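You operate a simulated robot arm through the tools that you are given. There is no shell and no other tool. Be economical: measure what you need, move in short steps, check, and stop when the job is done.

You are at the controls of a simulated two-armed robot. One attempt, no reset.

JOB
Pick up the yellow box file with one hand, pass it to the other hand and put it on the top of the side table.
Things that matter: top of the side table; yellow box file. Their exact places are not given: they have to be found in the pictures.

It is judged by the outcome, as a careful person would: the job done as asked, and still so three seconds after it is handed in. It fails if anything else is knocked over, pushed out of place, dropped, spilled or broken.

ROBOT AND FRAMES
Two 7-joint arms with two-finger parallel grippers on one trunk, on a base that drives. Base frame: it is fixed to the floor where the robot stands at the start and does not move with it; the origin is under the middle of the robot, x ahead of it, y to its left, z up; the surface under the hand at the start is at about z = 0.9. Readings come in m, degrees, newtons and seconds.
The left shoulder is at the start at [0.124, 0.171, 1.162], the right one opposite. With the tool pointing down near the work surface each hand reaches from about 0.44 to 0.92 m from the robot's upright axis, wherever it stands, measured 20 degrees to its own side. Places, roughly: top of the side table [-2.6, -2.3, 0.8]. Payload 4.4 kg a hand.
The tool frame of a hand sits at the grasp point between the pads (the TCP): z along the fingers, y along the line on which they close. The tips reach 0.023 m beyond it. The gripper opens to 0.094 m. The fingers are 0.038 m wide and 0.01 m thick; the gripper's body (0.054 by 0.096 m) begins 0.039 m behind the TCP.
Orientation is that of the tool frame in the base frame, as [roll, pitch, yaw] about the fixed x, y, z axes, in that order (R = Rz(yaw) Ry(pitch) Rx(roll)). With the fingers straight down and closing along the base's y, the tool's x points along the base's -x, its y along +y and its z along -z.

CONTROLS
- The arms move only by the tool play_rows. It takes "left_commands", "right_commands" or both (then of equal length, played together; a hand with none holds still); each is a list of rows, each an object (a shift or turn left out is 0, a gripper value left out holds the last) with "offset": the shift along the tool's x, y, z in mm, a list of three; "turn": the turn, a rotation vector about the tool's x, y, z in rad, a list of three; "gripper": the gripper command, from -1 (fully open) to 1 (shut), values between in proportion. In form: [{"offset": [tx, ty, tz], "turn": [rx, ry, rz], "gripper": gripper}, ...]. A call has 1 to 20 rows; each row is the pose to reach, as a shift and turn from the pose commanded when the call began, along the tool's axes at that moment. Rows are played at 5 a second. More than 0.05 m and 8.6 degrees between two rows, or a gripper value outside its range, and nothing of the call is played. A pose out of reach is approached as far as the arm can. The call stops where the force on the tool passes 40 N (or 10 N more than at its start, if that is more) or the arm is blocked; 0.2 s more then pass. The fingers move at their own pace (about 0.072 m/s each) and stop on an object; they squeeze with about 37 N. The grip force told is the motor's: it shows also when the fingers shut on nothing. Time passes only in rows, and 0.2 s behind the last, so rows that repeat a pose let the fingers close. The reply holds the time, the measured pose of the TCP, the force on the tool along the base axes, the opening and the grip force, in the units named above and with some noise, with the torque about the TCP (base axes, N m) and any sound that the robot's microphone picked up.
- Cameras (640 x 400 px; columns grow to the right, rows downward): "scene" is now at [0.2466, -0.0232, 1.3341]; the picture's right is [-0.11, -0.99, 0.00], its down [-0.43, 0.05, -0.90] and it looks along [0.89, -0.10, -0.44] (base axes); focal length 265 px, centre (320, 200). "left" rides on the left gripper at [0.086, -0.016, -0.075] in its tool frame; the picture's right is [0.18, 0.98, 0.00], its down [-0.58, 0.11, -0.81] and it looks along [-0.79, 0.15, 0.59] (tool axes); focal length 243 px, centre (320, 200). "right" rides on the right gripper at [0.086, 0.016, -0.075] in its tool frame; the picture's right is [-0.18, 0.98, 0.00], its down [-0.58, -0.11, -0.81] and it looks along [-0.79, -0.15, 0.59] (tool axes); focal length 243 px, centre (320, 200).
- capture(camera): a new picture of that camera. No time passes.
- raise_lower(by): slides the trunk up (or, below 0, down) by that many m; the arms and the scene camera ride with it, the base frame stays. It gives what a move gives, with no picture.
- base_move(legs): drives the robot by 1 to 6 legs, each [ahead, left, turn to the left] in m, m and degrees, along the robot's own axes; the way and the turn of a leg run together, so that a leg with both is an arc; at most 1.5 m and 180 degrees a leg. The arms and the cameras ride along, it lands a little off, and it stops where it bumps. It gives what a move gives.
- head_to(pan, tilt): turns the head with the scene camera to pan (to the left, within 80 degrees either way) and tilt (down, from -29 to 69), counted from straight ahead of the robot. It gives what a move gives.
- point_at(camera, pixels): for up to 12 pixels [column, row] of the newest picture of that camera ("zoom" is the newest enlarged one), the place [x, y, z] in the base frame of the surface seen there, good to about 0.002 m, but the place of the scene camera against the robot may be out by one fixed shift of up to 0.025 m in any direction. No time passes.
- inspect(camera, box): a new picture of the part [left, top, right, bottom] of that camera's present view, enlarged. No time passes.
- finish_job(): hands the job in; it is judged then, once.

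Go step by step. Measure first, check grasps and placings, and put right what went wrong. The budget is 80 turns and 78 pictures, counting those below and the enlarged ones. Unless the task says otherwise, let go and move clear before handing in, and close with one line.

The tools are called after "Call:" by a JSON object that holds its "name" and its "arguments". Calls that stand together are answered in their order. play_rows: Moves the arms, as the interface text tells. Its arguments: {"type":"object","properties":{"left_commands":{"type":"array"},"right_commands":{"type":"array"}},"required":[]} The other tools are called the same way: raise_lower (by) slides the trunk up or down; base_move (legs) drives the base; head_to (pan, tilt) turns the head that bears the scene camera; capture (camera) takes a picture; point_at (camera, pixels) gives the place of the surface under pixels of a picture; inspect (camera, box) takes an enlarged picture of a part of a camera's view; finish_job () hands the job in.

At the start:

```text
t: 0.0
left_position: [0.4818, 0.1602, 1.1998]
left_ee_rot: [180.0, 0.0, -180.0]
left_wrist_force: [0.1, -1.1, -0.4]
left_ft_torque: [0.06, -0.01, -0.01]
left_grip_width: 0.0942
left_grip_force: 0.1
right_position: [0.4994, -0.2647, 1.2267]
right_ee_rot: [180.0, 0.0, -180.0]
right_wrist_force: [-0.3, -0.6, -0.3]
right_ft_torque: [0.03, 0.0, 0.0]
right_grip_width: 0.0939
right_grip_force: 0.0
trunk travel left (down, up): [-0.175, 0.213]
robot x, y, heading: [0.0007, -0.0025, -0.3]
head pan, tilt: [-6.2, 25.9]
```

scene: 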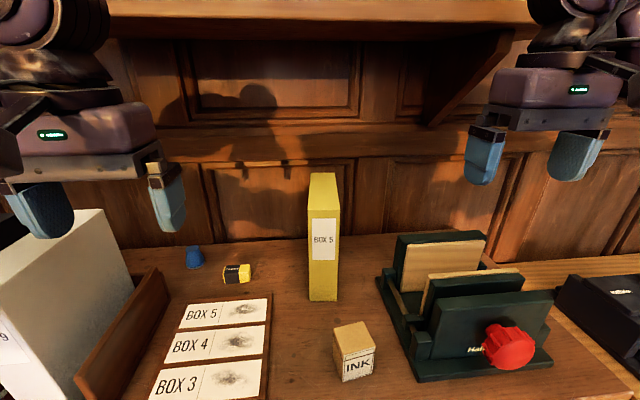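
right: 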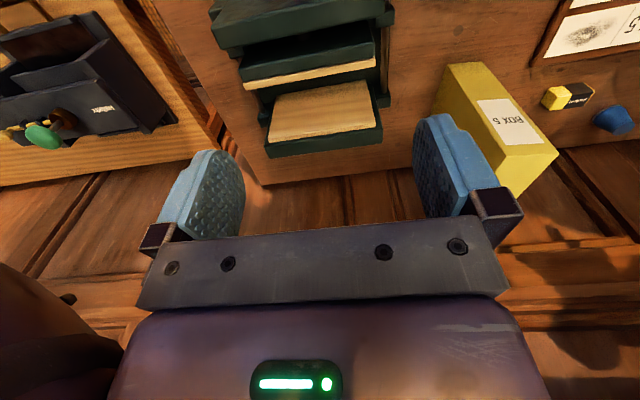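
left: 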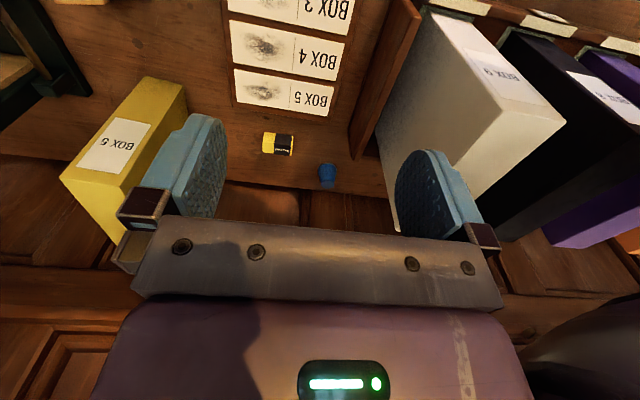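

The yellow box file stands at about columns 308–340, rows 173–300 in the scene picture. I'll measure its corners and the things near it.

Call:
{"name": "point_at", "arguments": {"camera": "scene", "pixels": [[312, 296], [335, 296], [311, 218], [337, 217], [311, 208], [337, 208], [314, 176], [333, 176], [360, 325], [400, 235], [385, 280], [480, 240]]}}

Call:
{"name": "point_at", "arguments": {"camera": "left", "pixels": [[145, 82], [180, 90], [68, 178], [110, 190], [116, 230], [185, 110], [120, 145]]}}

Call:
{"name": "point_at", "arguments": {"camera": "right", "pixels": [[450, 68], [490, 68], [552, 154], [520, 185], [510, 120]]}}

Call:
{"name": "inspect", "arguments": {"camera": "scene", "box": [240, 150, 440, 320]}}

```text
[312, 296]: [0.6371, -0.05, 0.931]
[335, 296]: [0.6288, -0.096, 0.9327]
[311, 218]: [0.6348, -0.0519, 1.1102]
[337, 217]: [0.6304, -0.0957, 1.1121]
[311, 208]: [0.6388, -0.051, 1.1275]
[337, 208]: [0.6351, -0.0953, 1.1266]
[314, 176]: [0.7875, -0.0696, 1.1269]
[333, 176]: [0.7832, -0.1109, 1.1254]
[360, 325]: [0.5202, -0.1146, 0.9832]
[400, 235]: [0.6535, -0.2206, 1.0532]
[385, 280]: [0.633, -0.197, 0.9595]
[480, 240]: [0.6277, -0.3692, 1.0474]
```

```text
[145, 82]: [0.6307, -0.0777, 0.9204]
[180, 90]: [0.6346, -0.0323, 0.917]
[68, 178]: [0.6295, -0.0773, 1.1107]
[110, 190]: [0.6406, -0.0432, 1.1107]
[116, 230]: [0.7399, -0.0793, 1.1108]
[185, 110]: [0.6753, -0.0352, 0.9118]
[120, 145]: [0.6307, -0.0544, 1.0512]
```

```text
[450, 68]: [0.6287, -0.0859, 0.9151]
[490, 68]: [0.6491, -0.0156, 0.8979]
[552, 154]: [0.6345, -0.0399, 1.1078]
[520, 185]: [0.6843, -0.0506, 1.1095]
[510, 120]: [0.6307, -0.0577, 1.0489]
```

```text
2.35 times, centred on (340, 235) of scene
```

zoom: 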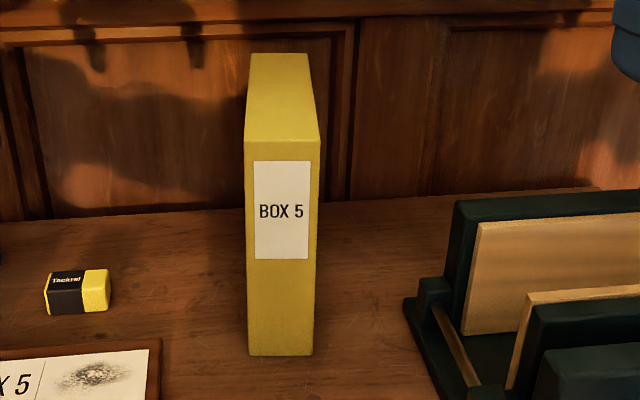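

The two wrist cameras agree on the box file: front at x≈0.632, y from about -0.035 to -0.08, top z≈1.110. The scene camera reads about 0.016 high. Next I check the shelf overhead and the box's yaw and far end.

Call:
{"name": "point_at", "arguments": {"camera": "scene", "pixels": [[300, 22], [300, 5], [430, 118], [520, 30], [300, 128], [300, 145], [190, 60], [250, 220]]}}

Call:
{"name": "point_at", "arguments": {"camera": "zoom", "pixels": [[247, 140], [318, 140], [252, 56], [306, 56], [250, 98], [312, 98], [252, 345], [308, 345], [265, 250]]}}

Call:
{"name": "point_at", "arguments": {"camera": "left", "pixels": [[64, 180], [118, 190], [112, 235], [130, 210], [120, 250], [128, 265]]}}

```text
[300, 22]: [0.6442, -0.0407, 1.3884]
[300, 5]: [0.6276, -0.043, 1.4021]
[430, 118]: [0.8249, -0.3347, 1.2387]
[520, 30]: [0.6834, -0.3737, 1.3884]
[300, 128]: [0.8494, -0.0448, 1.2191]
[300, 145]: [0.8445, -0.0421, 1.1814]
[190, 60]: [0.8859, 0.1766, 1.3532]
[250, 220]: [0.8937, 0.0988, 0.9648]
```

```text
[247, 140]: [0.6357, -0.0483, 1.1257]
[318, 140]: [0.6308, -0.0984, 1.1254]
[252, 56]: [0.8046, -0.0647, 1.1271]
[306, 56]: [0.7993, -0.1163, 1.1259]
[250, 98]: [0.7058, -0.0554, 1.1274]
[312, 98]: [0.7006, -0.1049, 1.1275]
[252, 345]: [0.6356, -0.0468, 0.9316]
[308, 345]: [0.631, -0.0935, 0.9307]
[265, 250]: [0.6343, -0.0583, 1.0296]
```

```text
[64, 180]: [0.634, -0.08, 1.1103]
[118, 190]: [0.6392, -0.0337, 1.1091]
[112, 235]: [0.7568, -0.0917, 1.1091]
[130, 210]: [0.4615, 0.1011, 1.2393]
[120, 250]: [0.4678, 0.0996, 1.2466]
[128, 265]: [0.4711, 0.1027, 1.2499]
```

The box is yawed about -5.6°, roughly 0.05 × 0.17 × 0.21 m. A shelf overhangs it, with its underside at z≈1.37 and front edge at x≈0.63, so I'll come in leaning from the front-top. First I move the right hand to a pre-grasp in front of the box.

Call:
{"name": "play_rows", "arguments": {"right_commands": [{"offset": [-13, 30, 12], "turn": [0.003, -0.062, 0.014]}, {"offset": [-26, 60, 25], "turn": [0.006, -0.124, 0.028]}, {"offset": [-39, 90, 37], "turn": [0.009, -0.186, 0.042]}, {"offset": [-52, 120, 50], "turn": [0.012, -0.248, 0.056]}, {"offset": [-65, 150, 62], "turn": [0.015, -0.31, 0.07]}, {"offset": [-78, 180, 75], "turn": [0.018, -0.372, 0.084]}, {"offset": [-90, 207, 85], "turn": [0.021, -0.434, 0.097]}, {"offset": [-90, 207, 85], "turn": [0.021, -0.434, 0.097]}]}}

Call:
{"name": "capture", "arguments": {"camera": "right"}}

Call:
{"name": "capture", "arguments": {"camera": "scene"}}

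```text
t: 1.8
left_position: [0.4823, 0.1594, 1.2007]
left_ee_rot: [180.0, 0.0, 179.9]
left_wrist_force: [-0.4, 0.3, -0.5]
left_ft_torque: [0.02, 0.01, -0.02]
left_grip_width: 0.0936
left_grip_force: 0.1
right_position: [0.5871, -0.0583, 1.1419]
right_ee_rot: [179.9, 25.0, 174.4]
right_wrist_force: [0.2, 0.1, -0.6]
right_ft_torque: [0.01, -0.04, 0.02]
right_grip_width: 0.0939
right_grip_force: 0.2
trunk travel left (down, up): [-0.175, 0.213]
robot x, y, heading: [0.0005, -0.0012, 0.0]
head pan, tilt: [-6.2, 25.9]
```

```text
73 pictures are left
```

right: 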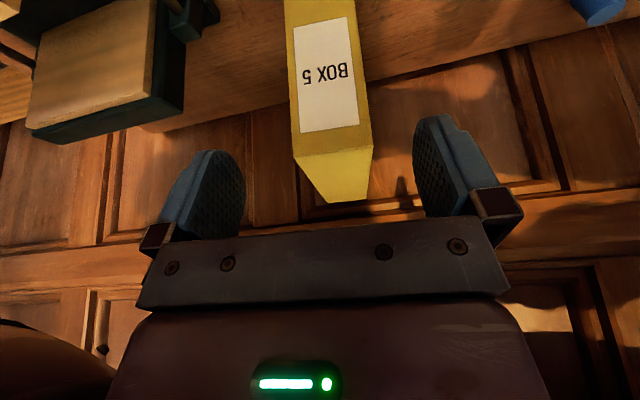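

```text
72 pictures are left
```

scene: 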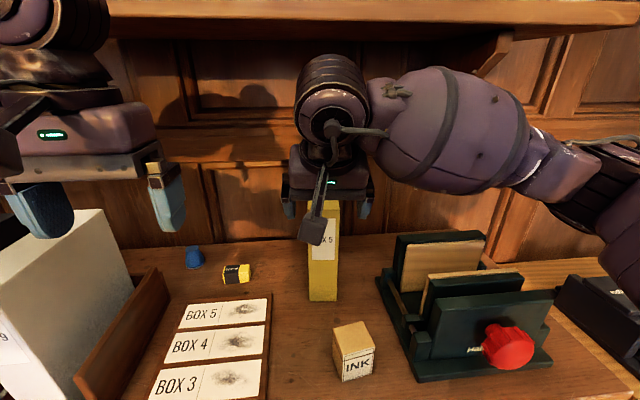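

The right hand is in front of the box, and the box appears between the fingers at columns 291–372. I measure it with this camera and also check the wrist's height against the shelf.

Call:
{"name": "point_at", "arguments": {"camera": "right", "pixels": [[294, 150], [368, 145], [331, 170], [330, 196], [362, 196], [305, 166], [371, 160], [330, 60]]}}

Call:
{"name": "point_at", "arguments": {"camera": "scene", "pixels": [[330, 60], [330, 100], [400, 80], [520, 100], [325, 240], [620, 160]]}}

```text
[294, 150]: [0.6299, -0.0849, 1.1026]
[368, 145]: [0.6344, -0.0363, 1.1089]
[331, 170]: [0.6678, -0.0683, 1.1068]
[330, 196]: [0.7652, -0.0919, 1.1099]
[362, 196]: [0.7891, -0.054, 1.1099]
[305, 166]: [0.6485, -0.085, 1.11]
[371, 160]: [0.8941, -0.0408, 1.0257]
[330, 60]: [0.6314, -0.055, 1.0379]
```

```text
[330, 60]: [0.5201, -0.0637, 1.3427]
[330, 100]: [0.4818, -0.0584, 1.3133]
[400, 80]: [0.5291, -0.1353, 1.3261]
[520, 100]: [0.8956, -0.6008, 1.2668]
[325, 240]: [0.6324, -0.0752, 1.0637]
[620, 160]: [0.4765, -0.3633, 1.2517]
```

The box front centre is at (0.632, -0.061), width 0.05, top 1.110. I slide in to 45 mm behind the front face and 18 mm below the top, without closing yet.

Call:
{"name": "play_rows", "arguments": {"right_commands": [{"offset": [-12, 0.4, 17]}, {"offset": [-24, 0.7, 33]}, {"offset": [-36, 1, 50]}, {"offset": [-48, 1.4, 67]}, {"offset": [-60.6, 1.8, 83.5]}, {"offset": [-60.6, 1.8, 83.5]}]}}

Call:
{"name": "capture", "arguments": {"camera": "right"}}

```text
t: 3.2
left_position: [0.4798, 0.1602, 1.2]
left_ee_rot: [180.0, 0.0, -179.9]
left_wrist_force: [0.3, 0.2, -0.8]
left_ft_torque: [0.0, 0.01, 0.02]
left_grip_width: 0.0941
left_grip_force: 0.0
right_position: [0.6792, -0.0656, 1.0907]
right_ee_rot: [-180.0, 24.9, 174.3]
right_wrist_force: [1.4, -0.8, 0.4]
right_ft_torque: [-0.03, -0.04, 0.02]
right_grip_width: 0.0935
right_grip_force: 0.0
trunk travel left (down, up): [-0.175, 0.213]
robot x, y, heading: [0.0018, -0.0022, -0.1]
head pan, tilt: [-6.2, 25.9]
```

```text
71 pictures are left
```

right: 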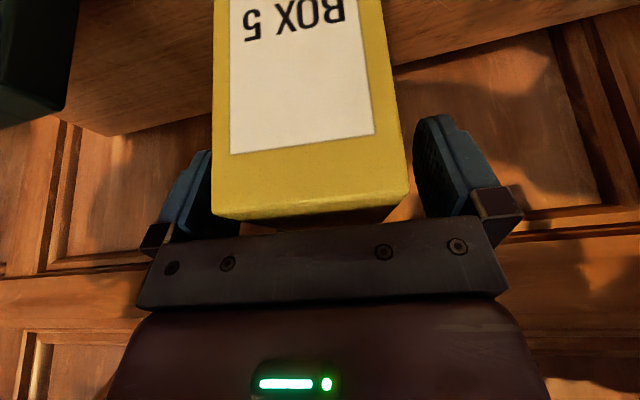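

The box is between the fingers with no contact. I close, let the grip settle, then lift 20 mm to feel the weight.

Call:
{"name": "play_rows", "arguments": {"right_commands": [{"gripper": 0}, {"gripper": 1}, {"gripper": 1}, {"gripper": 1}, {"gripper": 1}]}}

Call:
{"name": "play_rows", "arguments": {"right_commands": [{"offset": [-2.1, 0, -4.5]}, {"offset": [-4.2, 0, -9]}, {"offset": [-6.3, 0, -13.5]}, {"offset": [-8.5, 0, -18.1]}, {"offset": [-8.5, 0, -18.1]}]}}

Call:
{"name": "capture", "arguments": {"camera": "right"}}

Call:
{"name": "capture", "arguments": {"camera": "scene"}}

```text
t: 4.4
left_position: [0.4812, 0.1597, 1.1999]
left_ee_rot: [-180.0, 0.0, -179.9]
left_wrist_force: [-0.8, 0.4, 0.3]
left_ft_torque: [0.03, -0.03, 0.01]
left_grip_width: 0.0942
left_grip_force: 0.0
right_position: [0.6786, -0.0657, 1.0905]
right_ee_rot: [180.0, 24.8, 174.5]
right_wrist_force: [0.1, 2.6, 1.1]
right_ft_torque: [0.25, -0.16, 0.06]
right_grip_width: 0.0547
right_grip_force: 36.9
trunk travel left (down, up): [-0.175, 0.213]
robot x, y, heading: [0.0037, -0.0022, -0.1]
head pan, tilt: [-6.2, 25.9]
```

```text
t: 5.6
left_position: [0.4826, 0.1601, 1.1993]
left_ee_rot: [-179.9, 0.0, -180.0]
left_wrist_force: [0.1, -0.2, 0.1]
left_ft_torque: [0.01, 0.0, 0.0]
left_grip_width: 0.094
left_grip_force: 0.1
right_position: [0.6786, -0.0669, 1.1103]
right_ee_rot: [-180.0, 24.8, 174.3]
right_wrist_force: [0.3, -0.1, -7.2]
right_ft_torque: [0.02, 0.29, -0.01]
right_grip_width: 0.0548
right_grip_force: 37.5
trunk travel left (down, up): [-0.175, 0.213]
robot x, y, heading: [-0.0042, -0.0018, -0.4]
head pan, tilt: [-6.2, 25.9]
```

```text
70 pictures are left
```

right: 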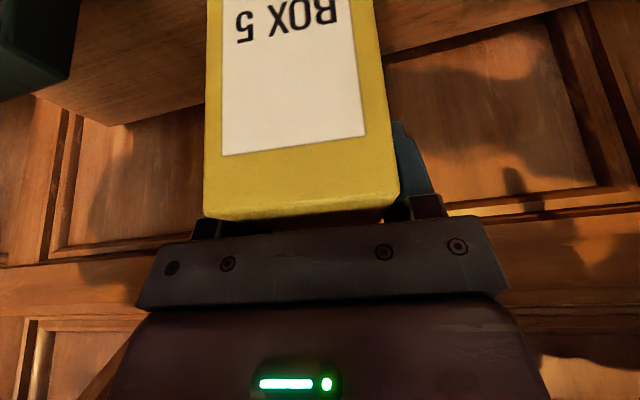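

```text
69 pictures are left
```

scene: 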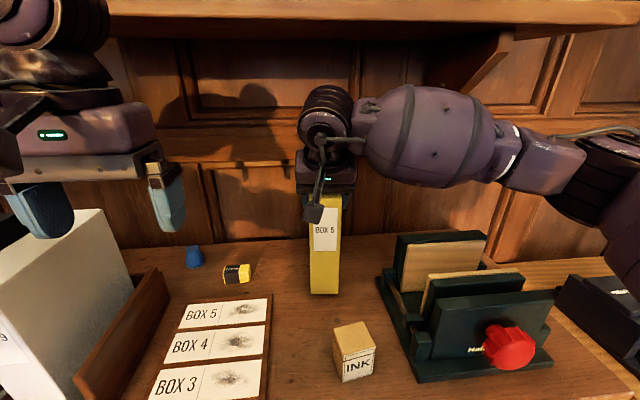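

The box lifts cleanly at about 7.3 N (roughly 0.75 kg) with no slip. I bring it back and up to clear the ink box and the shelf lip.

Call:
{"name": "play_rows", "arguments": {"right_commands": [{"offset": [4.2, -0.9, -11.6]}, {"offset": [8.4, -1.7, -23.2]}, {"offset": [12.6, -2.6, -34.8]}, {"offset": [16.8, -3.4, -46.4]}, {"offset": [10.5, -3.4, -60]}, {"offset": [4.1, -3.4, -73.6]}, {"offset": [-2.2, -3.4, -87.2]}, {"offset": [-8.6, -3.4, -100.8]}, {"offset": [-8.6, -3.4, -100.8]}]}}

Call:
{"name": "capture", "arguments": {"camera": "scene"}}

```text
t: 7.6
left_position: [0.4828, 0.1587, 1.2002]
left_ee_rot: [-180.0, 0.0, -179.9]
left_wrist_force: [0.3, 0.2, -0.4]
left_ft_torque: [0.01, 0.0, 0.03]
left_grip_width: 0.094
left_grip_force: 0.0
right_position: [0.6451, -0.0663, 1.2046]
right_ee_rot: [-180.0, 24.8, 174.3]
right_wrist_force: [0.4, -1.4, -7.6]
right_ft_torque: [0.04, 0.31, -0.02]
right_grip_width: 0.0549
right_grip_force: 36.7
trunk travel left (down, up): [-0.175, 0.213]
robot x, y, heading: [-0.0016, -0.0006, 0.1]
head pan, tilt: [-6.2, 25.9]
```

```text
68 pictures are left
```

scene: 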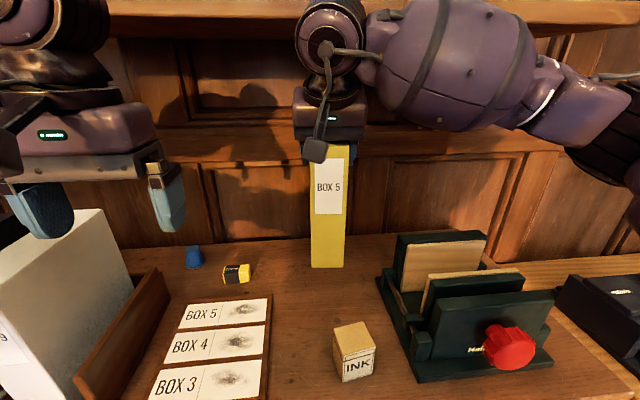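

The box's bottom is at about 1.015, above the ink box. I back the base away by 0.4 m so the handover happens in open space.

Call:
{"name": "base_move", "arguments": {"legs": [[-0.4, 0, 0]]}}

Call:
{"name": "capture", "arguments": {"camera": "scene"}}

```text
t: 10.1
left_position: [0.0828, 0.1594, 1.1993]
left_ee_rot: [-180.0, -0.1, -180.0]
left_wrist_force: [0.0, 0.1, 0.3]
left_ft_torque: [0.02, 0.03, -0.04]
left_grip_width: 0.0939
left_grip_force: 0.0
right_position: [0.2431, -0.0674, 1.2051]
right_ee_rot: [180.0, 24.7, 174.3]
right_wrist_force: [0.2, -0.4, -8.1]
right_ft_torque: [0.06, 0.31, -0.01]
right_grip_width: 0.0549
right_grip_force: 37.4
trunk travel left (down, up): [-0.175, 0.213]
robot x, y, heading: [-0.3999, 0.0016, -0.3]
head pan, tilt: [-6.2, 25.9]
```

```text
67 pictures are left
```

scene: 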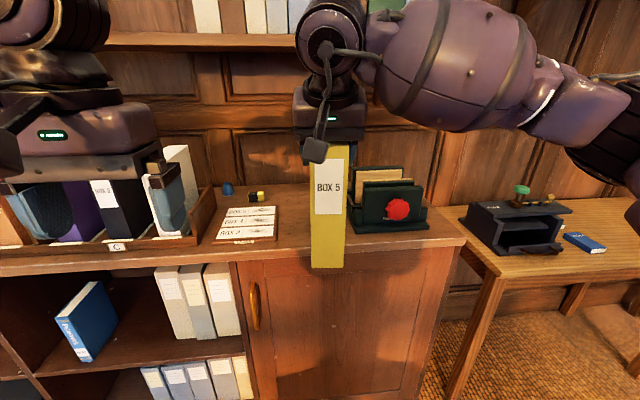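

The robot is clear at x = -0.4. I now yaw the right hand 90° to the left so the box lies across the robot, its free rear end towards the left hand.

Call:
{"name": "play_rows", "arguments": {"right_commands": [{"turn": [-0.047, 0, -0.1]}, {"turn": [-0.093, 0, -0.199]}, {"turn": [-0.14, 0, -0.299]}, {"turn": [-0.186, 0, -0.399]}, {"turn": [-0.233, 0, -0.498]}, {"turn": [-0.279, 0, -0.598]}, {"turn": [-0.326, 0, -0.698]}, {"turn": [-0.372, 0, -0.797]}, {"turn": [-0.419, 0, -0.897]}, {"turn": [-0.465, 0, -0.997]}, {"turn": [-0.512, 0, -1.096]}, {"turn": [-0.558, 0, -1.196]}, {"turn": [-0.605, 0, -1.296]}, {"turn": [-0.651, 0, -1.395]}, {"turn": [-0.68, 0, -1.457]}, {"turn": [-0.68, 0, -1.457]}]}}

Call:
{"name": "capture", "arguments": {"camera": "scene"}}

Call:
{"name": "capture", "arguments": {"camera": "left"}}

```text
t: 13.5
left_position: [0.0823, 0.159, 1.1995]
left_ee_rot: [-179.8, -0.2, 179.9]
left_wrist_force: [0.7, 1.6, -0.6]
left_ft_torque: [-0.02, -0.01, 0.0]
left_grip_width: 0.0942
left_grip_force: 0.1
right_position: [0.1859, -0.0338, 1.2296]
right_ee_rot: [179.2, 23.9, -107.5]
right_wrist_force: [0.2, 0.7, -7.7]
right_ft_torque: [-0.28, 0.06, -0.02]
right_grip_width: 0.0547
right_grip_force: 36.6
right hand out of reach, approached as far as the arm can: row 11, 12, 13, 14, 15, 16
trunk travel left (down, up): [-0.175, 0.213]
robot x, y, heading: [-0.3998, 0.0, 0.2]
head pan, tilt: [-6.2, 25.9]
```

```text
66 pictures are left
```

scene: 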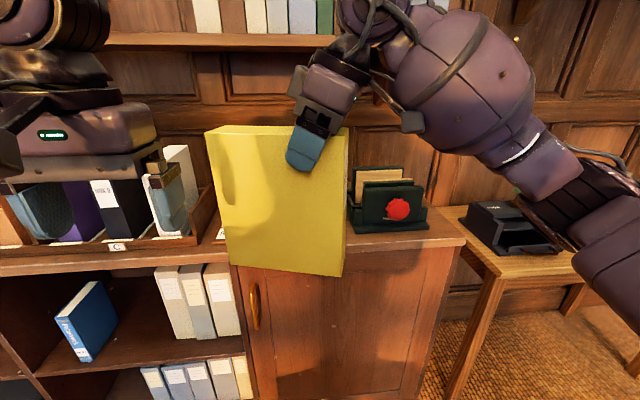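

```text
65 pictures are left
```

left: 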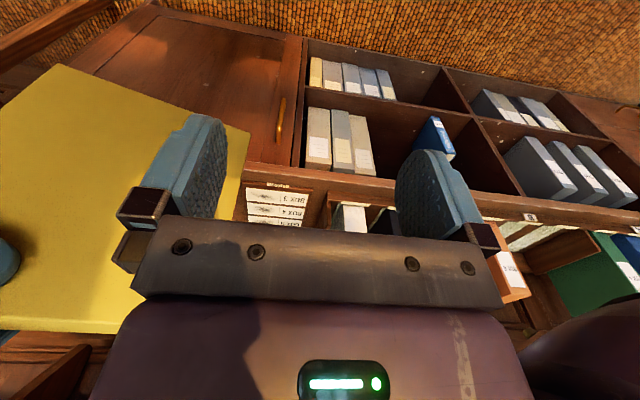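

The box now lies across the front, with the right hand at yaw ≈72°, about as far as it reaches. For the mirrored grasp the left hand needs to point to the right, so I test that turn clear of the box.

Call:
{"name": "play_rows", "arguments": {"left_commands": [{"offset": [0, 15, -10], "turn": [0, 0, 0.13]}, {"offset": [0, 30, -20], "turn": [0, 0, 0.26]}, {"offset": [0, 45, -30], "turn": [0, 0, 0.39]}, {"offset": [0, 60, -40], "turn": [0, 0, 0.52]}, {"offset": [0, 60, -40], "turn": [0, 0, 0.65]}, {"offset": [0, 60, -40], "turn": [0, 0, 0.78]}, {"offset": [0, 60, -40], "turn": [0, 0, 0.91]}, {"offset": [0, 60, -40], "turn": [0, 0, 1.04]}, {"offset": [0, 60, -40], "turn": [0, 0, 1.17]}, {"offset": [0, 60, -40], "turn": [0, 0, 1.3]}, {"offset": [0, 60, -40], "turn": [0, 0, 1.43]}, {"offset": [0, 60, -40], "turn": [0, 0, 1.57]}, {"offset": [0, 60, -40], "turn": [0, 0, 1.7]}, {"offset": [0, 60, -40], "turn": [0, 0, 1.83]}, {"offset": [0, 60, -40], "turn": [0, 0, 1.83]}]}}

Call:
{"name": "capture", "arguments": {"camera": "scene"}}

```text
t: 16.7
left_position: [0.0823, 0.2198, 1.2392]
left_ee_rot: [-179.9, -0.1, 75.0]
left_wrist_force: [-0.2, 0.1, 0.0]
left_ft_torque: [-0.03, -0.03, 0.04]
left_grip_width: 0.0941
left_grip_force: 0.0
right_position: [0.186, -0.033, 1.2288]
right_ee_rot: [179.2, 24.0, -107.4]
right_wrist_force: [0.1, -0.1, -6.9]
right_ft_torque: [-0.26, 0.12, 0.0]
right_grip_width: 0.0549
right_grip_force: 36.6
trunk travel left (down, up): [-0.175, 0.213]
robot x, y, heading: [-0.4009, -0.0008, -0.1]
head pan, tilt: [-6.2, 25.9]
```

```text
64 pictures are left
```

scene: 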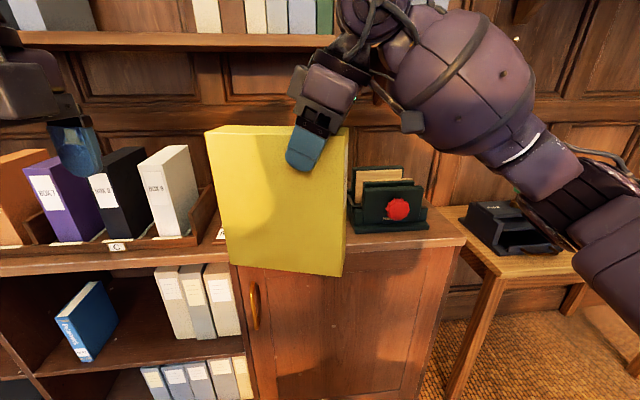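

The left hand reached yaw -105° pointing straight down, with its camera on the far side from the box. I look at the box through it.

Call:
{"name": "capture", "arguments": {"camera": "left"}}

Call:
{"name": "point_at", "arguments": {"camera": "scene", "pixels": [[212, 132], [240, 128], [280, 127], [275, 136], [220, 134], [230, 262], [340, 270], [345, 140], [300, 200]]}}

```text
63 pictures are left
```

left: 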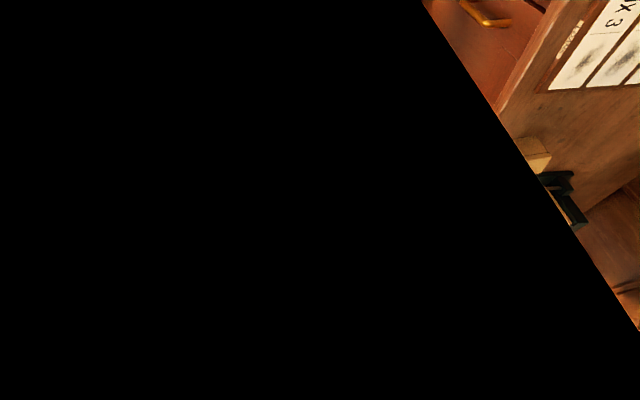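

```text
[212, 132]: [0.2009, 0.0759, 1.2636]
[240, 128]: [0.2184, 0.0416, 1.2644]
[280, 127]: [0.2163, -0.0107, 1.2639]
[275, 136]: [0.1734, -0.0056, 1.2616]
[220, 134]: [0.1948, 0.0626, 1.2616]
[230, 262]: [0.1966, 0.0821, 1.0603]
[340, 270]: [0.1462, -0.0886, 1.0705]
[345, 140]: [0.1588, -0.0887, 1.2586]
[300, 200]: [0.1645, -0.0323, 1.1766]
```

The left wrist camera is blocked by the arm in this pose, but the scene readings and the right hand's pose agree. The box axis is at yaw ≈73° and the top is at z≈1.2465, so the left grasp point is (0.209, 0.041). I move the left hand up and over it first.

Call:
{"name": "play_rows", "arguments": {"left_commands": [{"offset": [0, 0, -40]}, {"offset": [0, 0, -80]}, {"offset": [-28, 34, -80], "turn": [0, 0, 0.02]}, {"offset": [-56, 67, -80], "turn": [0, 0, 0.035]}, {"offset": [-84, 101, -80], "turn": [0, 0, 0.035]}, {"offset": [-112, 135, -80], "turn": [0, 0, 0.035]}, {"offset": [-140, 168.5, -80], "turn": [0, 0, 0.035]}, {"offset": [-140, 168.5, -80], "turn": [0, 0, 0.035]}]}}

Call:
{"name": "capture", "arguments": {"camera": "scene"}}

Call:
{"name": "capture", "arguments": {"camera": "left"}}

```text
t: 18.5
left_position: [0.2079, 0.0415, 1.3198]
left_ee_rot: [180.0, 0.0, 73.1]
left_wrist_force: [-0.8, -0.3, 0.3]
left_ft_torque: [-0.02, -0.01, -0.01]
left_grip_width: 0.094
left_grip_force: 0.1
right_position: [0.1877, -0.0327, 1.2296]
right_ee_rot: [179.3, 23.8, -107.3]
right_wrist_force: [-0.6, -0.2, -6.1]
right_ft_torque: [-0.25, 0.07, 0.01]
right_grip_width: 0.0549
right_grip_force: 37.2
trunk travel left (down, up): [-0.175, 0.213]
robot x, y, heading: [-0.3961, 0.0032, -0.2]
head pan, tilt: [-6.2, 25.9]
```

```text
62 pictures are left
```

scene: 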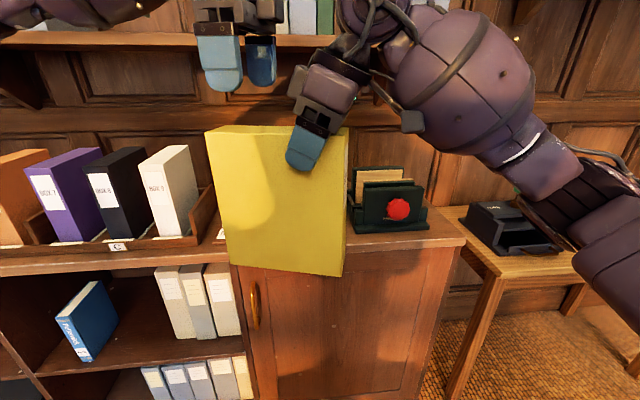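

```text
61 pictures are left
```

left: 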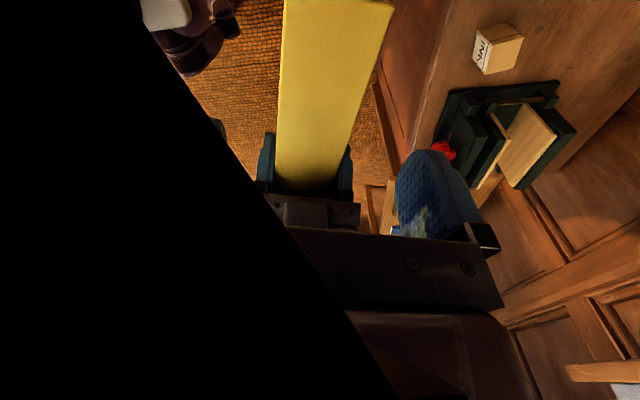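

The hand is directly over the box, and the left camera shows its top at columns 280–390. I check alignment from these pixels before descending.

Call:
{"name": "point_at", "arguments": {"camera": "left", "pixels": [[283, 80], [367, 80], [281, 130], [350, 130], [286, 30], [382, 30], [320, 100], [300, 175], [310, 212]]}}

Call:
{"name": "inspect", "arguments": {"camera": "scene", "box": [180, 0, 420, 180]}}

```text
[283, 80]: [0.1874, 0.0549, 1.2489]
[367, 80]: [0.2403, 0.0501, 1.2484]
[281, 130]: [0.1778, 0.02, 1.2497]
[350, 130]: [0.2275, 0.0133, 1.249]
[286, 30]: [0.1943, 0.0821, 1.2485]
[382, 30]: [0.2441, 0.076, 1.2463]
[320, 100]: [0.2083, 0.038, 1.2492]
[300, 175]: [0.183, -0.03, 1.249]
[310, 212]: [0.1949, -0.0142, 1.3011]
```

```text
2.22 times, centred on (300, 90) of scene
```

zoom: 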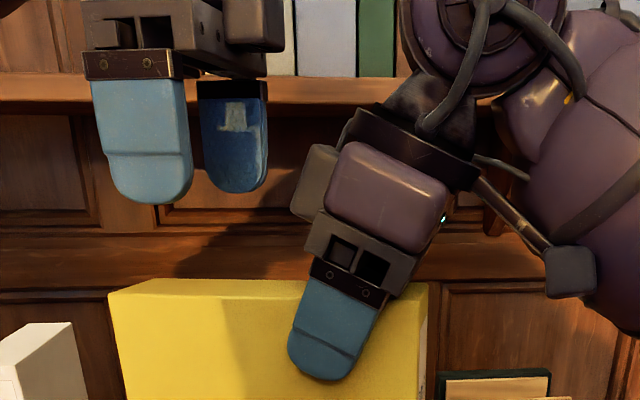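

Alignment is good: the box axis here is at 75° and its centre line passes (0.210, 0.041). In the zoom, the grey block on the right hand (zoom column 292) would come close, so I lean the left hand 12° away, shift it 8 mm to the rear and go part-way down.

Call:
{"name": "play_rows", "arguments": {"left_commands": [{"offset": [4, 1, 0], "turn": [0, -0.1, -0.02]}, {"offset": [8, 1.8, 0], "turn": [0, -0.2, -0.035]}, {"offset": [8, 1.8, 20], "turn": [0, -0.2, -0.035]}, {"offset": [8, 1.8, 40], "turn": [0, -0.2, -0.035]}, {"offset": [8, 1.8, 52], "turn": [0, -0.2, -0.035]}, {"offset": [8, 1.8, 52], "turn": [0, -0.2, -0.035]}]}}

Call:
{"name": "inspect", "arguments": {"camera": "scene", "box": [180, 0, 420, 180]}}

Call:
{"name": "capture", "arguments": {"camera": "left"}}

```text
t: 19.9
left_position: [0.2132, 0.0482, 1.2673]
left_ee_rot: [-179.8, 11.5, 75.1]
left_wrist_force: [-0.4, 0.4, -0.2]
left_ft_torque: [0.01, 0.01, 0.0]
left_grip_width: 0.0939
left_grip_force: 0.0
right_position: [0.186, -0.0339, 1.2285]
right_ee_rot: [179.3, 24.0, -107.4]
right_wrist_force: [-0.5, -0.3, -6.9]
right_ft_torque: [-0.27, 0.08, 0.0]
right_grip_width: 0.055
right_grip_force: 37.3
trunk travel left (down, up): [-0.175, 0.213]
robot x, y, heading: [-0.3994, -0.002, 0.1]
head pan, tilt: [-6.2, 25.9]
```

```text
2.22 times, centred on (300, 90) of scene
```

zoom: 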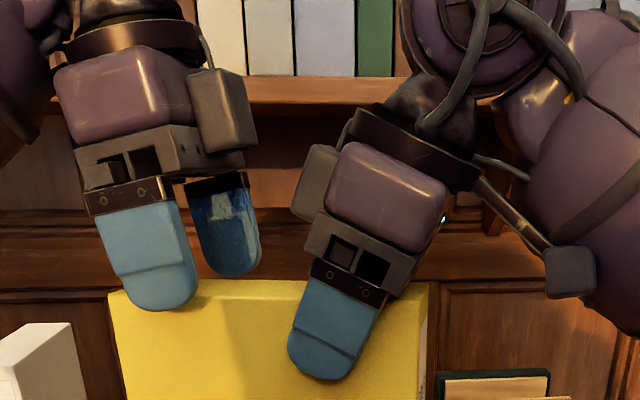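

```text
58 pictures are left
```

left: 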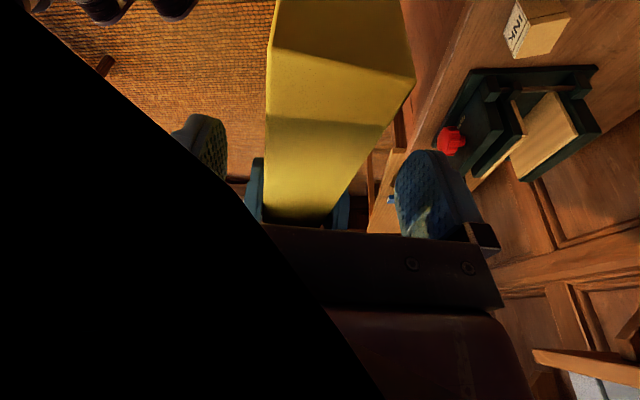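

Both fingers straddle the box and the two hands have clear space between them. I descend 39 mm and close the left gripper.

Call:
{"name": "play_rows", "arguments": {"left_commands": [{"offset": [2.6, 0, 12.7]}, {"offset": [5.2, 0, 25.5]}, {"offset": [7.8, 0, 38.2]}, {"offset": [7.8, 0, 38.2]}, {"offset": [7.8, 0, 38.2], "gripper": 0.2}, {"offset": [7.8, 0, 38.2], "gripper": 1}, {"offset": [7.8, 0, 38.2], "gripper": 1}, {"offset": [7.8, 0, 38.2], "gripper": 1}, {"offset": [7.8, 0, 38.2], "gripper": 1}]}}

Call:
{"name": "inspect", "arguments": {"camera": "scene", "box": [180, 0, 420, 180]}}

```text
t: 21.9
left_position: [0.2128, 0.0474, 1.2287]
left_ee_rot: [-179.7, 11.4, 74.9]
left_wrist_force: [-19.0, 5.8, -0.1]
left_ft_torque: [0.01, 0.98, -2.01]
left_grip_width: 0.0564
left_grip_force: 37.1
right_position: [0.1872, -0.0345, 1.2299]
right_ee_rot: [179.3, 24.0, -107.5]
right_wrist_force: [19.9, -6.0, -5.8]
right_ft_torque: [-0.2, -0.99, 0.27]
right_grip_width: 0.0548
right_grip_force: 37.4
trunk travel left (down, up): [-0.175, 0.213]
robot x, y, heading: [-0.3997, -0.0009, -0.0]
head pan, tilt: [-6.2, 25.9]
```

```text
2.22 times, centred on (300, 90) of scene
```

zoom: 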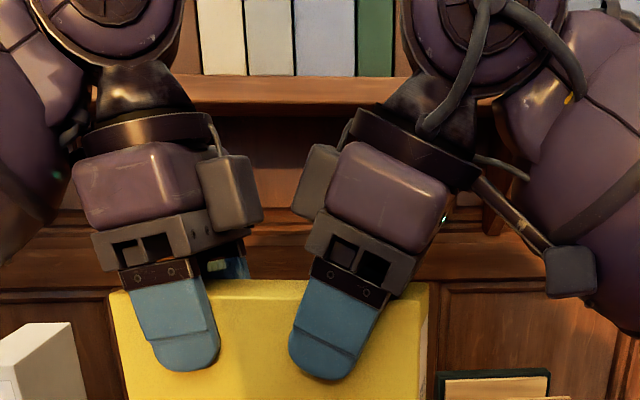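

Both hands grip now, with about 20 N of side load between them. I ease the left hand 3 mm toward the robot to relieve it before the right hand lets go.

Call:
{"name": "play_rows", "arguments": {"left_commands": [{"offset": [0, -1.5, 0]}, {"offset": [0, -3, 0]}, {"offset": [0, -3, 0]}]}}

```text
t: 22.7
left_position: [0.2114, 0.0491, 1.2291]
left_ee_rot: [-179.7, 11.5, 75.2]
left_wrist_force: [-4.4, -3.1, 0.5]
left_ft_torque: [0.15, 1.23, -1.03]
left_grip_width: 0.0563
left_grip_force: 36.8
right_position: [0.185, -0.0346, 1.2298]
right_ee_rot: [179.2, 24.0, -107.2]
right_wrist_force: [4.5, 3.2, -5.6]
right_ft_torque: [-0.31, -1.17, 0.82]
right_grip_width: 0.0553
right_grip_force: 37.0
trunk travel left (down, up): [-0.175, 0.213]
robot x, y, heading: [-0.3977, -0.0035, -0.2]
head pan, tilt: [-6.2, 25.9]
```

The side load is down to about 5 N. The right hand opens while the left holds.

Call:
{"name": "play_rows", "arguments": {"right_commands": [{"gripper": 0.3}, {"gripper": 0}, {"gripper": -0.5}, {"gripper": -1}, {"gripper": -1}, {"gripper": -1}]}}

Call:
{"name": "inspect", "arguments": {"camera": "scene", "box": [160, 0, 480, 280]}}

```text
t: 24.1
left_position: [0.2104, 0.048, 1.2283]
left_ee_rot: [-179.7, 11.5, 75.1]
left_wrist_force: [-1.0, -0.1, -0.1]
left_ft_torque: [0.34, -0.1, -0.02]
left_grip_width: 0.055
left_grip_force: 37.2
right_position: [0.1864, -0.0342, 1.2296]
right_ee_rot: [179.3, 24.0, -107.3]
right_wrist_force: [0.5, 0.1, 0.0]
right_ft_torque: [0.02, -0.01, -0.01]
right_grip_width: 0.0939
right_grip_force: 0.0
trunk travel left (down, up): [-0.175, 0.213]
robot x, y, heading: [-0.3992, 0.0019, -0.1]
head pan, tilt: [-6.2, 25.9]
```

```text
1.43 times, centred on (320, 140) of scene
```

zoom: 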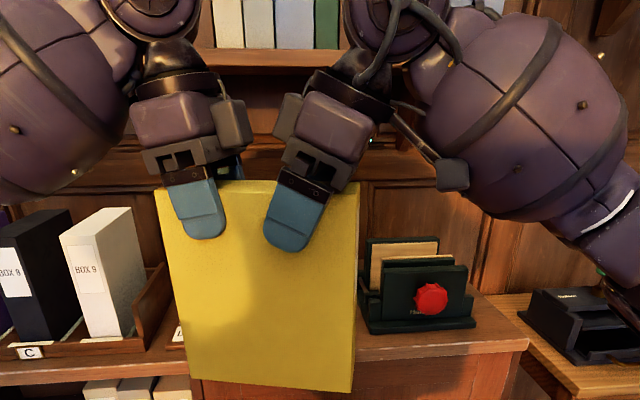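

The left hand holds the box alone: the right fingers are open and read no force. I withdraw the right hand along its own axis in small steps.

Call:
{"name": "play_rows", "arguments": {"right_commands": [{"offset": [0, 0, -10]}, {"offset": [0, 0, -20]}, {"offset": [0, 0, -30]}, {"offset": [0, 0, -40]}]}}

Call:
{"name": "inspect", "arguments": {"camera": "scene", "box": [160, 0, 480, 280]}}

```text
t: 25.1
left_position: [0.2091, 0.0489, 1.2298]
left_ee_rot: [-179.9, 11.5, 75.2]
left_wrist_force: [-0.5, 0.9, 0.5]
left_ft_torque: [0.32, -0.08, 0.01]
left_grip_width: 0.0549
left_grip_force: 36.7
right_position: [0.181, -0.0502, 1.267]
right_ee_rot: [179.3, 24.0, -107.4]
right_wrist_force: [0.2, 0.1, 0.7]
right_ft_torque: [0.0, -0.01, 0.01]
right_grip_width: 0.0938
right_grip_force: 0.0
trunk travel left (down, up): [-0.175, 0.213]
robot x, y, heading: [-0.4, -0.0013, 0.0]
head pan, tilt: [-6.2, 25.9]
```

```text
1.43 times, centred on (320, 140) of scene
```

zoom: 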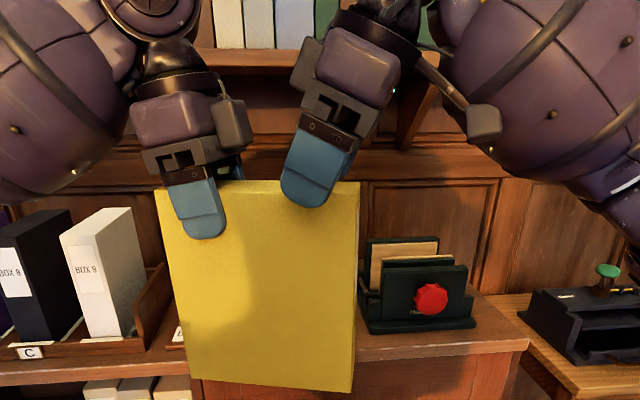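

The box stays steady in the left hand. I take the right hand up and away to the right, then unwind its yaw.

Call:
{"name": "play_rows", "arguments": {"right_commands": [{"offset": [0, 0, -30]}, {"offset": [0, 0, -60]}, {"offset": [39, -13, -77]}, {"offset": [78, -27, -95]}, {"offset": [118, -40, -112]}, {"offset": [157, -54, -130]}, {"offset": [157, -54, -130], "turn": [0.051, 0, 0.115]}, {"offset": [157, -54, -130], "turn": [0.102, 0, 0.23]}, {"offset": [157, -54, -130], "turn": [0.154, 0, 0.344]}, {"offset": [157, -54, -130], "turn": [0.205, 0, 0.459]}, {"offset": [157, -54, -130], "turn": [0.256, 0, 0.574]}, {"offset": [157, -54, -130], "turn": [0.307, 0, 0.689]}, {"offset": [157, -54, -130], "turn": [0.358, 0, 0.804]}, {"offset": [157, -54, -130], "turn": [0.41, 0, 0.918]}, {"offset": [157, -54, -130], "turn": [0.461, 0, 1.033]}, {"offset": [157, -54, -130], "turn": [0.512, 0, 1.148]}]}}

Call:
{"name": "capture", "arguments": {"camera": "scene"}}

```text
t: 28.5
left_position: [0.2093, 0.0491, 1.2286]
left_ee_rot: [-179.8, 11.6, 75.1]
left_wrist_force: [1.0, -0.2, -0.1]
left_ft_torque: [0.32, -0.1, -0.03]
left_grip_width: 0.0548
left_grip_force: 36.9
right_position: [0.1752, -0.2531, 1.3206]
right_ee_rot: [179.7, 23.4, -179.3]
right_wrist_force: [-0.2, -0.2, -0.4]
right_ft_torque: [0.0, -0.02, -0.01]
right_grip_width: 0.094
right_grip_force: 0.1
right hand out of reach, approached as far as the arm can: row 3, 4, 5, 6, 7, 8
trunk travel left (down, up): [-0.175, 0.213]
robot x, y, heading: [-0.401, -0.0002, -0.2]
head pan, tilt: [-6.2, 25.9]
```

```text
54 pictures are left
```

scene: 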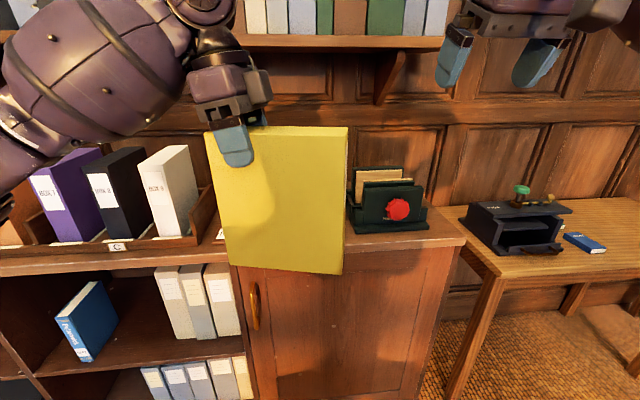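

The handover is complete: the left hand holds the box and the right hand is clear. Next I look around to the right for the side table before driving.

Call:
{"name": "head_to", "arguments": {"pan": -80, "tilt": 25}}

Call:
{"name": "capture", "arguments": {"camera": "scene"}}

Call:
{"name": "head_to", "arguments": {"pan": 80, "tilt": 25}}

Call:
{"name": "capture", "arguments": {"camera": "scene"}}

```text
t: 30.0
left_position: [0.2108, 0.0499, 1.2282]
left_ee_rot: [-179.7, 11.5, 75.1]
left_wrist_force: [-0.4, 0.6, 0.4]
left_ft_torque: [0.29, -0.09, 0.02]
left_grip_width: 0.0548
left_grip_force: 36.6
right_position: [0.1759, -0.2522, 1.3213]
right_ee_rot: [179.8, 23.2, -179.1]
right_wrist_force: [-0.2, 0.6, 0.6]
right_ft_torque: [0.02, -0.02, 0.01]
right_grip_width: 0.0943
right_grip_force: 0.1
trunk travel left (down, up): [-0.175, 0.213]
robot x, y, heading: [-0.3995, -0.0007, -0.0]
head pan, tilt: [-80.0, 25.0]
```

```text
53 pictures are left
```

scene: 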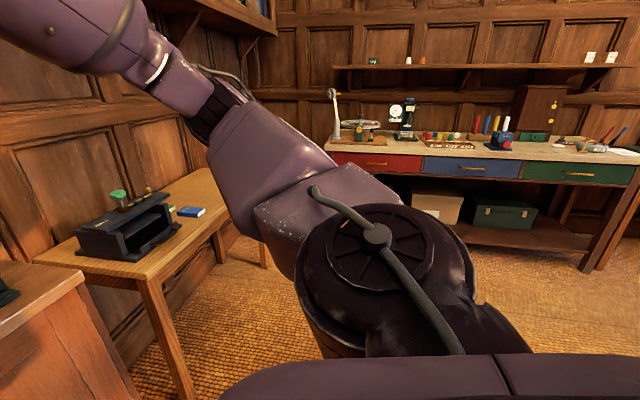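

```text
t: 32.4
left_position: [0.2098, 0.0483, 1.228]
left_ee_rot: [-179.6, 11.4, 75.1]
left_wrist_force: [-0.1, 0.4, 0.2]
left_ft_torque: [0.32, -0.05, 0.02]
left_grip_width: 0.0549
left_grip_force: 37.0
right_position: [0.176, -0.2526, 1.3211]
right_ee_rot: [179.9, 23.3, -179.0]
right_wrist_force: [-0.2, -0.4, 0.9]
right_ft_torque: [0.0, 0.0, 0.0]
right_grip_width: 0.0942
right_grip_force: 0.1
trunk travel left (down, up): [-0.175, 0.213]
robot x, y, heading: [-0.4018, 0.0036, 0.1]
head pan, tilt: [80.0, 25.0]
```

```text
52 pictures are left
```

scene: 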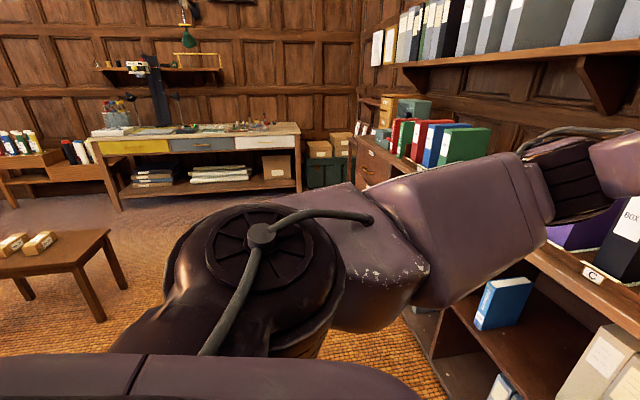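

The room is open, with a low table to the left-rear, a desk to the right and a workbench on the right wall. I measure these before turning.

Call:
{"name": "point_at", "arguments": {"camera": "scene", "pixels": [[105, 232], [60, 270], [20, 275], [5, 250], [120, 200]]}}

Call:
{"name": "head_to", "arguments": {"pan": -80, "tilt": 15}}

Call:
{"name": "capture", "arguments": {"camera": "scene"}}

Call:
{"name": "point_at", "arguments": {"camera": "scene", "pixels": [[140, 300], [215, 215], [350, 195], [500, 205], [630, 205], [600, 310]]}}

```text
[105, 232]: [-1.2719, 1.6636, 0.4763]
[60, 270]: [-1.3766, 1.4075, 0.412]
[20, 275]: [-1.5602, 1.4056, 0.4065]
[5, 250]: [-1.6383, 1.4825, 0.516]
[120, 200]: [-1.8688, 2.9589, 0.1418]
```

```text
t: 34.9
left_position: [0.2103, 0.0487, 1.2292]
left_ee_rot: [-179.7, 11.6, 75.2]
left_wrist_force: [0.2, -0.2, 0.2]
left_ft_torque: [0.33, -0.12, 0.03]
left_grip_width: 0.055
left_grip_force: 37.1
right_position: [0.1762, -0.2537, 1.3207]
right_ee_rot: [179.8, 23.2, -179.1]
right_wrist_force: [0.3, 0.1, 0.1]
right_ft_torque: [0.02, -0.01, 0.01]
right_grip_width: 0.094
right_grip_force: 0.0
trunk travel left (down, up): [-0.175, 0.213]
robot x, y, heading: [-0.3986, 0.001, -0.1]
head pan, tilt: [-80.0, 15.0]
```

```text
51 pictures are left
```

scene: 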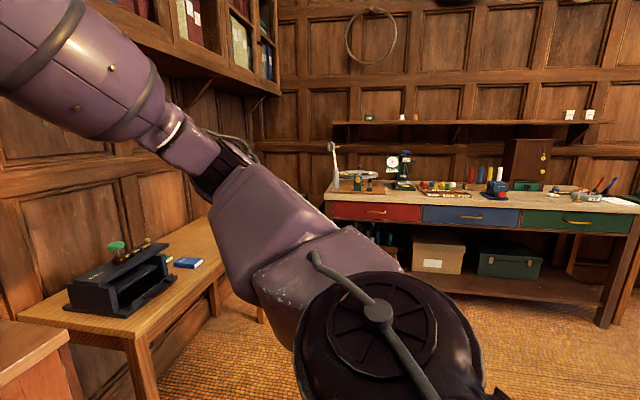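

```text
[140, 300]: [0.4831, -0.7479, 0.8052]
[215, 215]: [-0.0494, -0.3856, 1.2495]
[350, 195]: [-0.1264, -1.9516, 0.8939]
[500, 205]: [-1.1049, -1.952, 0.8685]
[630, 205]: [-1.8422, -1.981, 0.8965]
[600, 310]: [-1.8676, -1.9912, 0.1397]
```

Everything is more than 1 m from the robot's axis, so I can turn in place. I turn right by 110° and look again.

Call:
{"name": "base_move", "arguments": {"legs": [[0, 0, -110]]}}

Call:
{"name": "head_to", "arguments": {"pan": -30, "tilt": 20}}

Call:
{"name": "capture", "arguments": {"camera": "scene"}}

```text
t: 39.9
left_position: [-0.5554, -0.5931, 1.2286]
left_ee_rot: [-179.8, 11.5, -33.9]
left_wrist_force: [0.5, 0.2, 0.6]
left_ft_torque: [-0.18, -0.27, 0.04]
left_grip_width: 0.0549
left_grip_force: 36.4
right_position: [-0.8281, -0.4625, 1.3214]
right_ee_rot: [179.8, 23.3, 71.7]
right_wrist_force: [-0.4, 0.2, 0.6]
right_ft_torque: [-0.01, 0.0, -0.02]
right_grip_width: 0.094
right_grip_force: 0.1
trunk travel left (down, up): [-0.175, 0.213]
robot x, y, heading: [-0.4025, 0.001, -109.3]
head pan, tilt: [-80.0, 15.0]
```

```text
t: 41.0
left_position: [-0.5541, -0.5927, 1.2285]
left_ee_rot: [-179.7, 11.5, -33.9]
left_wrist_force: [0.3, 0.1, 0.2]
left_ft_torque: [-0.19, -0.27, 0.02]
left_grip_width: 0.0549
left_grip_force: 36.9
right_position: [-0.8285, -0.4625, 1.3216]
right_ee_rot: [179.8, 23.3, 71.7]
right_wrist_force: [0.3, 0.3, 0.3]
right_ft_torque: [-0.01, -0.01, 0.0]
right_grip_width: 0.094
right_grip_force: 0.1
trunk travel left (down, up): [-0.175, 0.213]
robot x, y, heading: [-0.4029, -0.0003, -109.2]
head pan, tilt: [-30.0, 20.0]
```

```text
50 pictures are left
```

scene: 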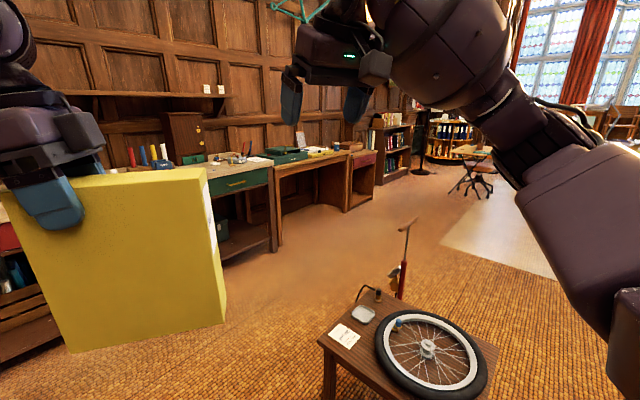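

I see a workbench, a wooden desk further along (column 310) and a stool carrying a wheel. I measure which surface is near (-2.6, -2.3).

Call:
{"name": "point_at", "arguments": {"camera": "scene", "pixels": [[255, 165], [300, 160], [340, 155], [365, 153], [345, 205], [280, 165], [285, 158], [320, 345], [490, 350], [402, 230], [275, 245], [376, 290]]}}

Call:
{"name": "inspect", "arguments": {"camera": "scene", "box": [200, 90, 440, 240]}}

```text
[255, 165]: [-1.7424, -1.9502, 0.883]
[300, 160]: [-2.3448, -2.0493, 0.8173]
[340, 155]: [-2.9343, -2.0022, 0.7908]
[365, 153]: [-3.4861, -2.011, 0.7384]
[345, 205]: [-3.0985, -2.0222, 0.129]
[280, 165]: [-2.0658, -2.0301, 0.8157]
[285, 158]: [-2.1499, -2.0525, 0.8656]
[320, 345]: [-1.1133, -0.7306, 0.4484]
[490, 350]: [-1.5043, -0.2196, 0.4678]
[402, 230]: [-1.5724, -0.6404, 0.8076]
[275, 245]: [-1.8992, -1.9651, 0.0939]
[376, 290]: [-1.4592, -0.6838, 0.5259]
```

```text
2.67 times, centred on (320, 165) of scene
```

zoom: 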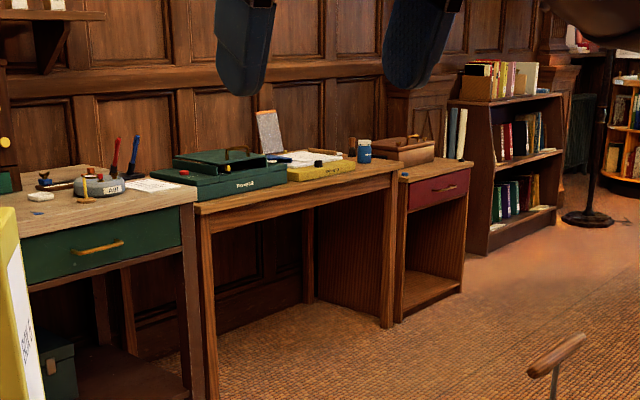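

The side table is the wooden desk at x≈-2.0…-3.0, with its front edge at y≈-2.03 and top at about 0.80; it carries a green case and other things. I drive around the wheel stool: first down to y≈-1.15, then turn to face -x.

Call:
{"name": "base_move", "arguments": {"legs": [[1.119, 0.284, 0], [0, 0, -70.8]]}}

Call:
{"name": "head_to", "arguments": {"pan": 0, "tilt": 25}}

Call:
{"name": "capture", "arguments": {"camera": "scene"}}

```text
t: 50.0
left_position: [-1.1086, -1.1996, 1.2266]
left_ee_rot: [-179.8, 11.5, -105.4]
left_wrist_force: [0.7, -0.4, 0.6]
left_ft_torque: [-0.33, 0.1, -0.03]
left_grip_width: 0.0552
left_grip_force: 36.9
right_position: [-1.0711, -0.8978, 1.3216]
right_ee_rot: [179.8, 23.3, 0.2]
right_wrist_force: [-0.4, 1.1, -1.1]
right_ft_torque: [0.0, -0.03, 0.02]
right_grip_width: 0.0938
right_grip_force: 0.2
trunk travel left (down, up): [-0.175, 0.213]
robot x, y, heading: [-0.4961, -1.1567, 179.4]
head pan, tilt: [-30.0, 20.0]
```

```text
t: 51.0
left_position: [-1.1087, -1.1995, 1.2292]
left_ee_rot: [-179.7, 11.5, -105.4]
left_wrist_force: [-0.6, -0.3, 0.5]
left_ft_torque: [-0.29, 0.07, -0.01]
left_grip_width: 0.0552
left_grip_force: 36.8
right_position: [-1.0709, -0.8983, 1.3213]
right_ee_rot: [179.8, 23.3, 0.4]
right_wrist_force: [0.2, 0.2, -0.1]
right_ft_torque: [-0.03, -0.03, 0.0]
right_grip_width: 0.0938
right_grip_force: 0.1
trunk travel left (down, up): [-0.175, 0.213]
robot x, y, heading: [-0.5, -1.1586, 179.5]
head pan, tilt: [0.0, 25.0]
```

```text
48 pictures are left
```

scene: 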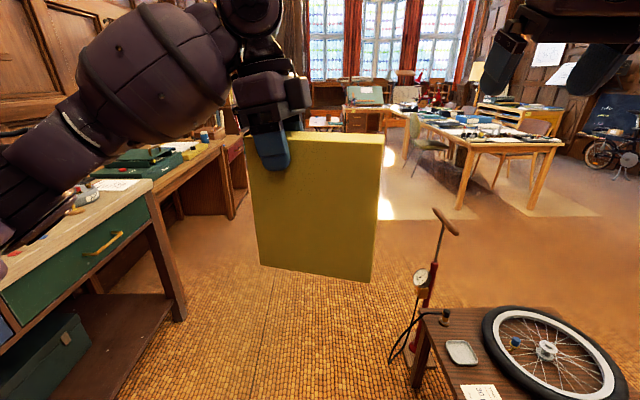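

The corridor ahead is clear between the bench (left) and the pump and stool (right). I check the pump's footprint and my left arm's reach over the bench.

Call:
{"name": "point_at", "arguments": {"camera": "scene", "pixels": [[392, 358], [405, 345], [420, 285], [435, 212], [420, 385], [20, 170], [70, 140], [10, 225], [150, 190], [130, 155]]}}

```text
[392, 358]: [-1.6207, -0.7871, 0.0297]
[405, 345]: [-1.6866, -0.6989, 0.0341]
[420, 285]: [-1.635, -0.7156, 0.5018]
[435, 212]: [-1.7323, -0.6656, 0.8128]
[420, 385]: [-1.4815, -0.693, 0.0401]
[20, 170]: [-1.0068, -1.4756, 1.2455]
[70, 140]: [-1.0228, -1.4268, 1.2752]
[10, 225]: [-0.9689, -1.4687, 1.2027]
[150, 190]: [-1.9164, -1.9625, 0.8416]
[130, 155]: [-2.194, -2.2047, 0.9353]
```

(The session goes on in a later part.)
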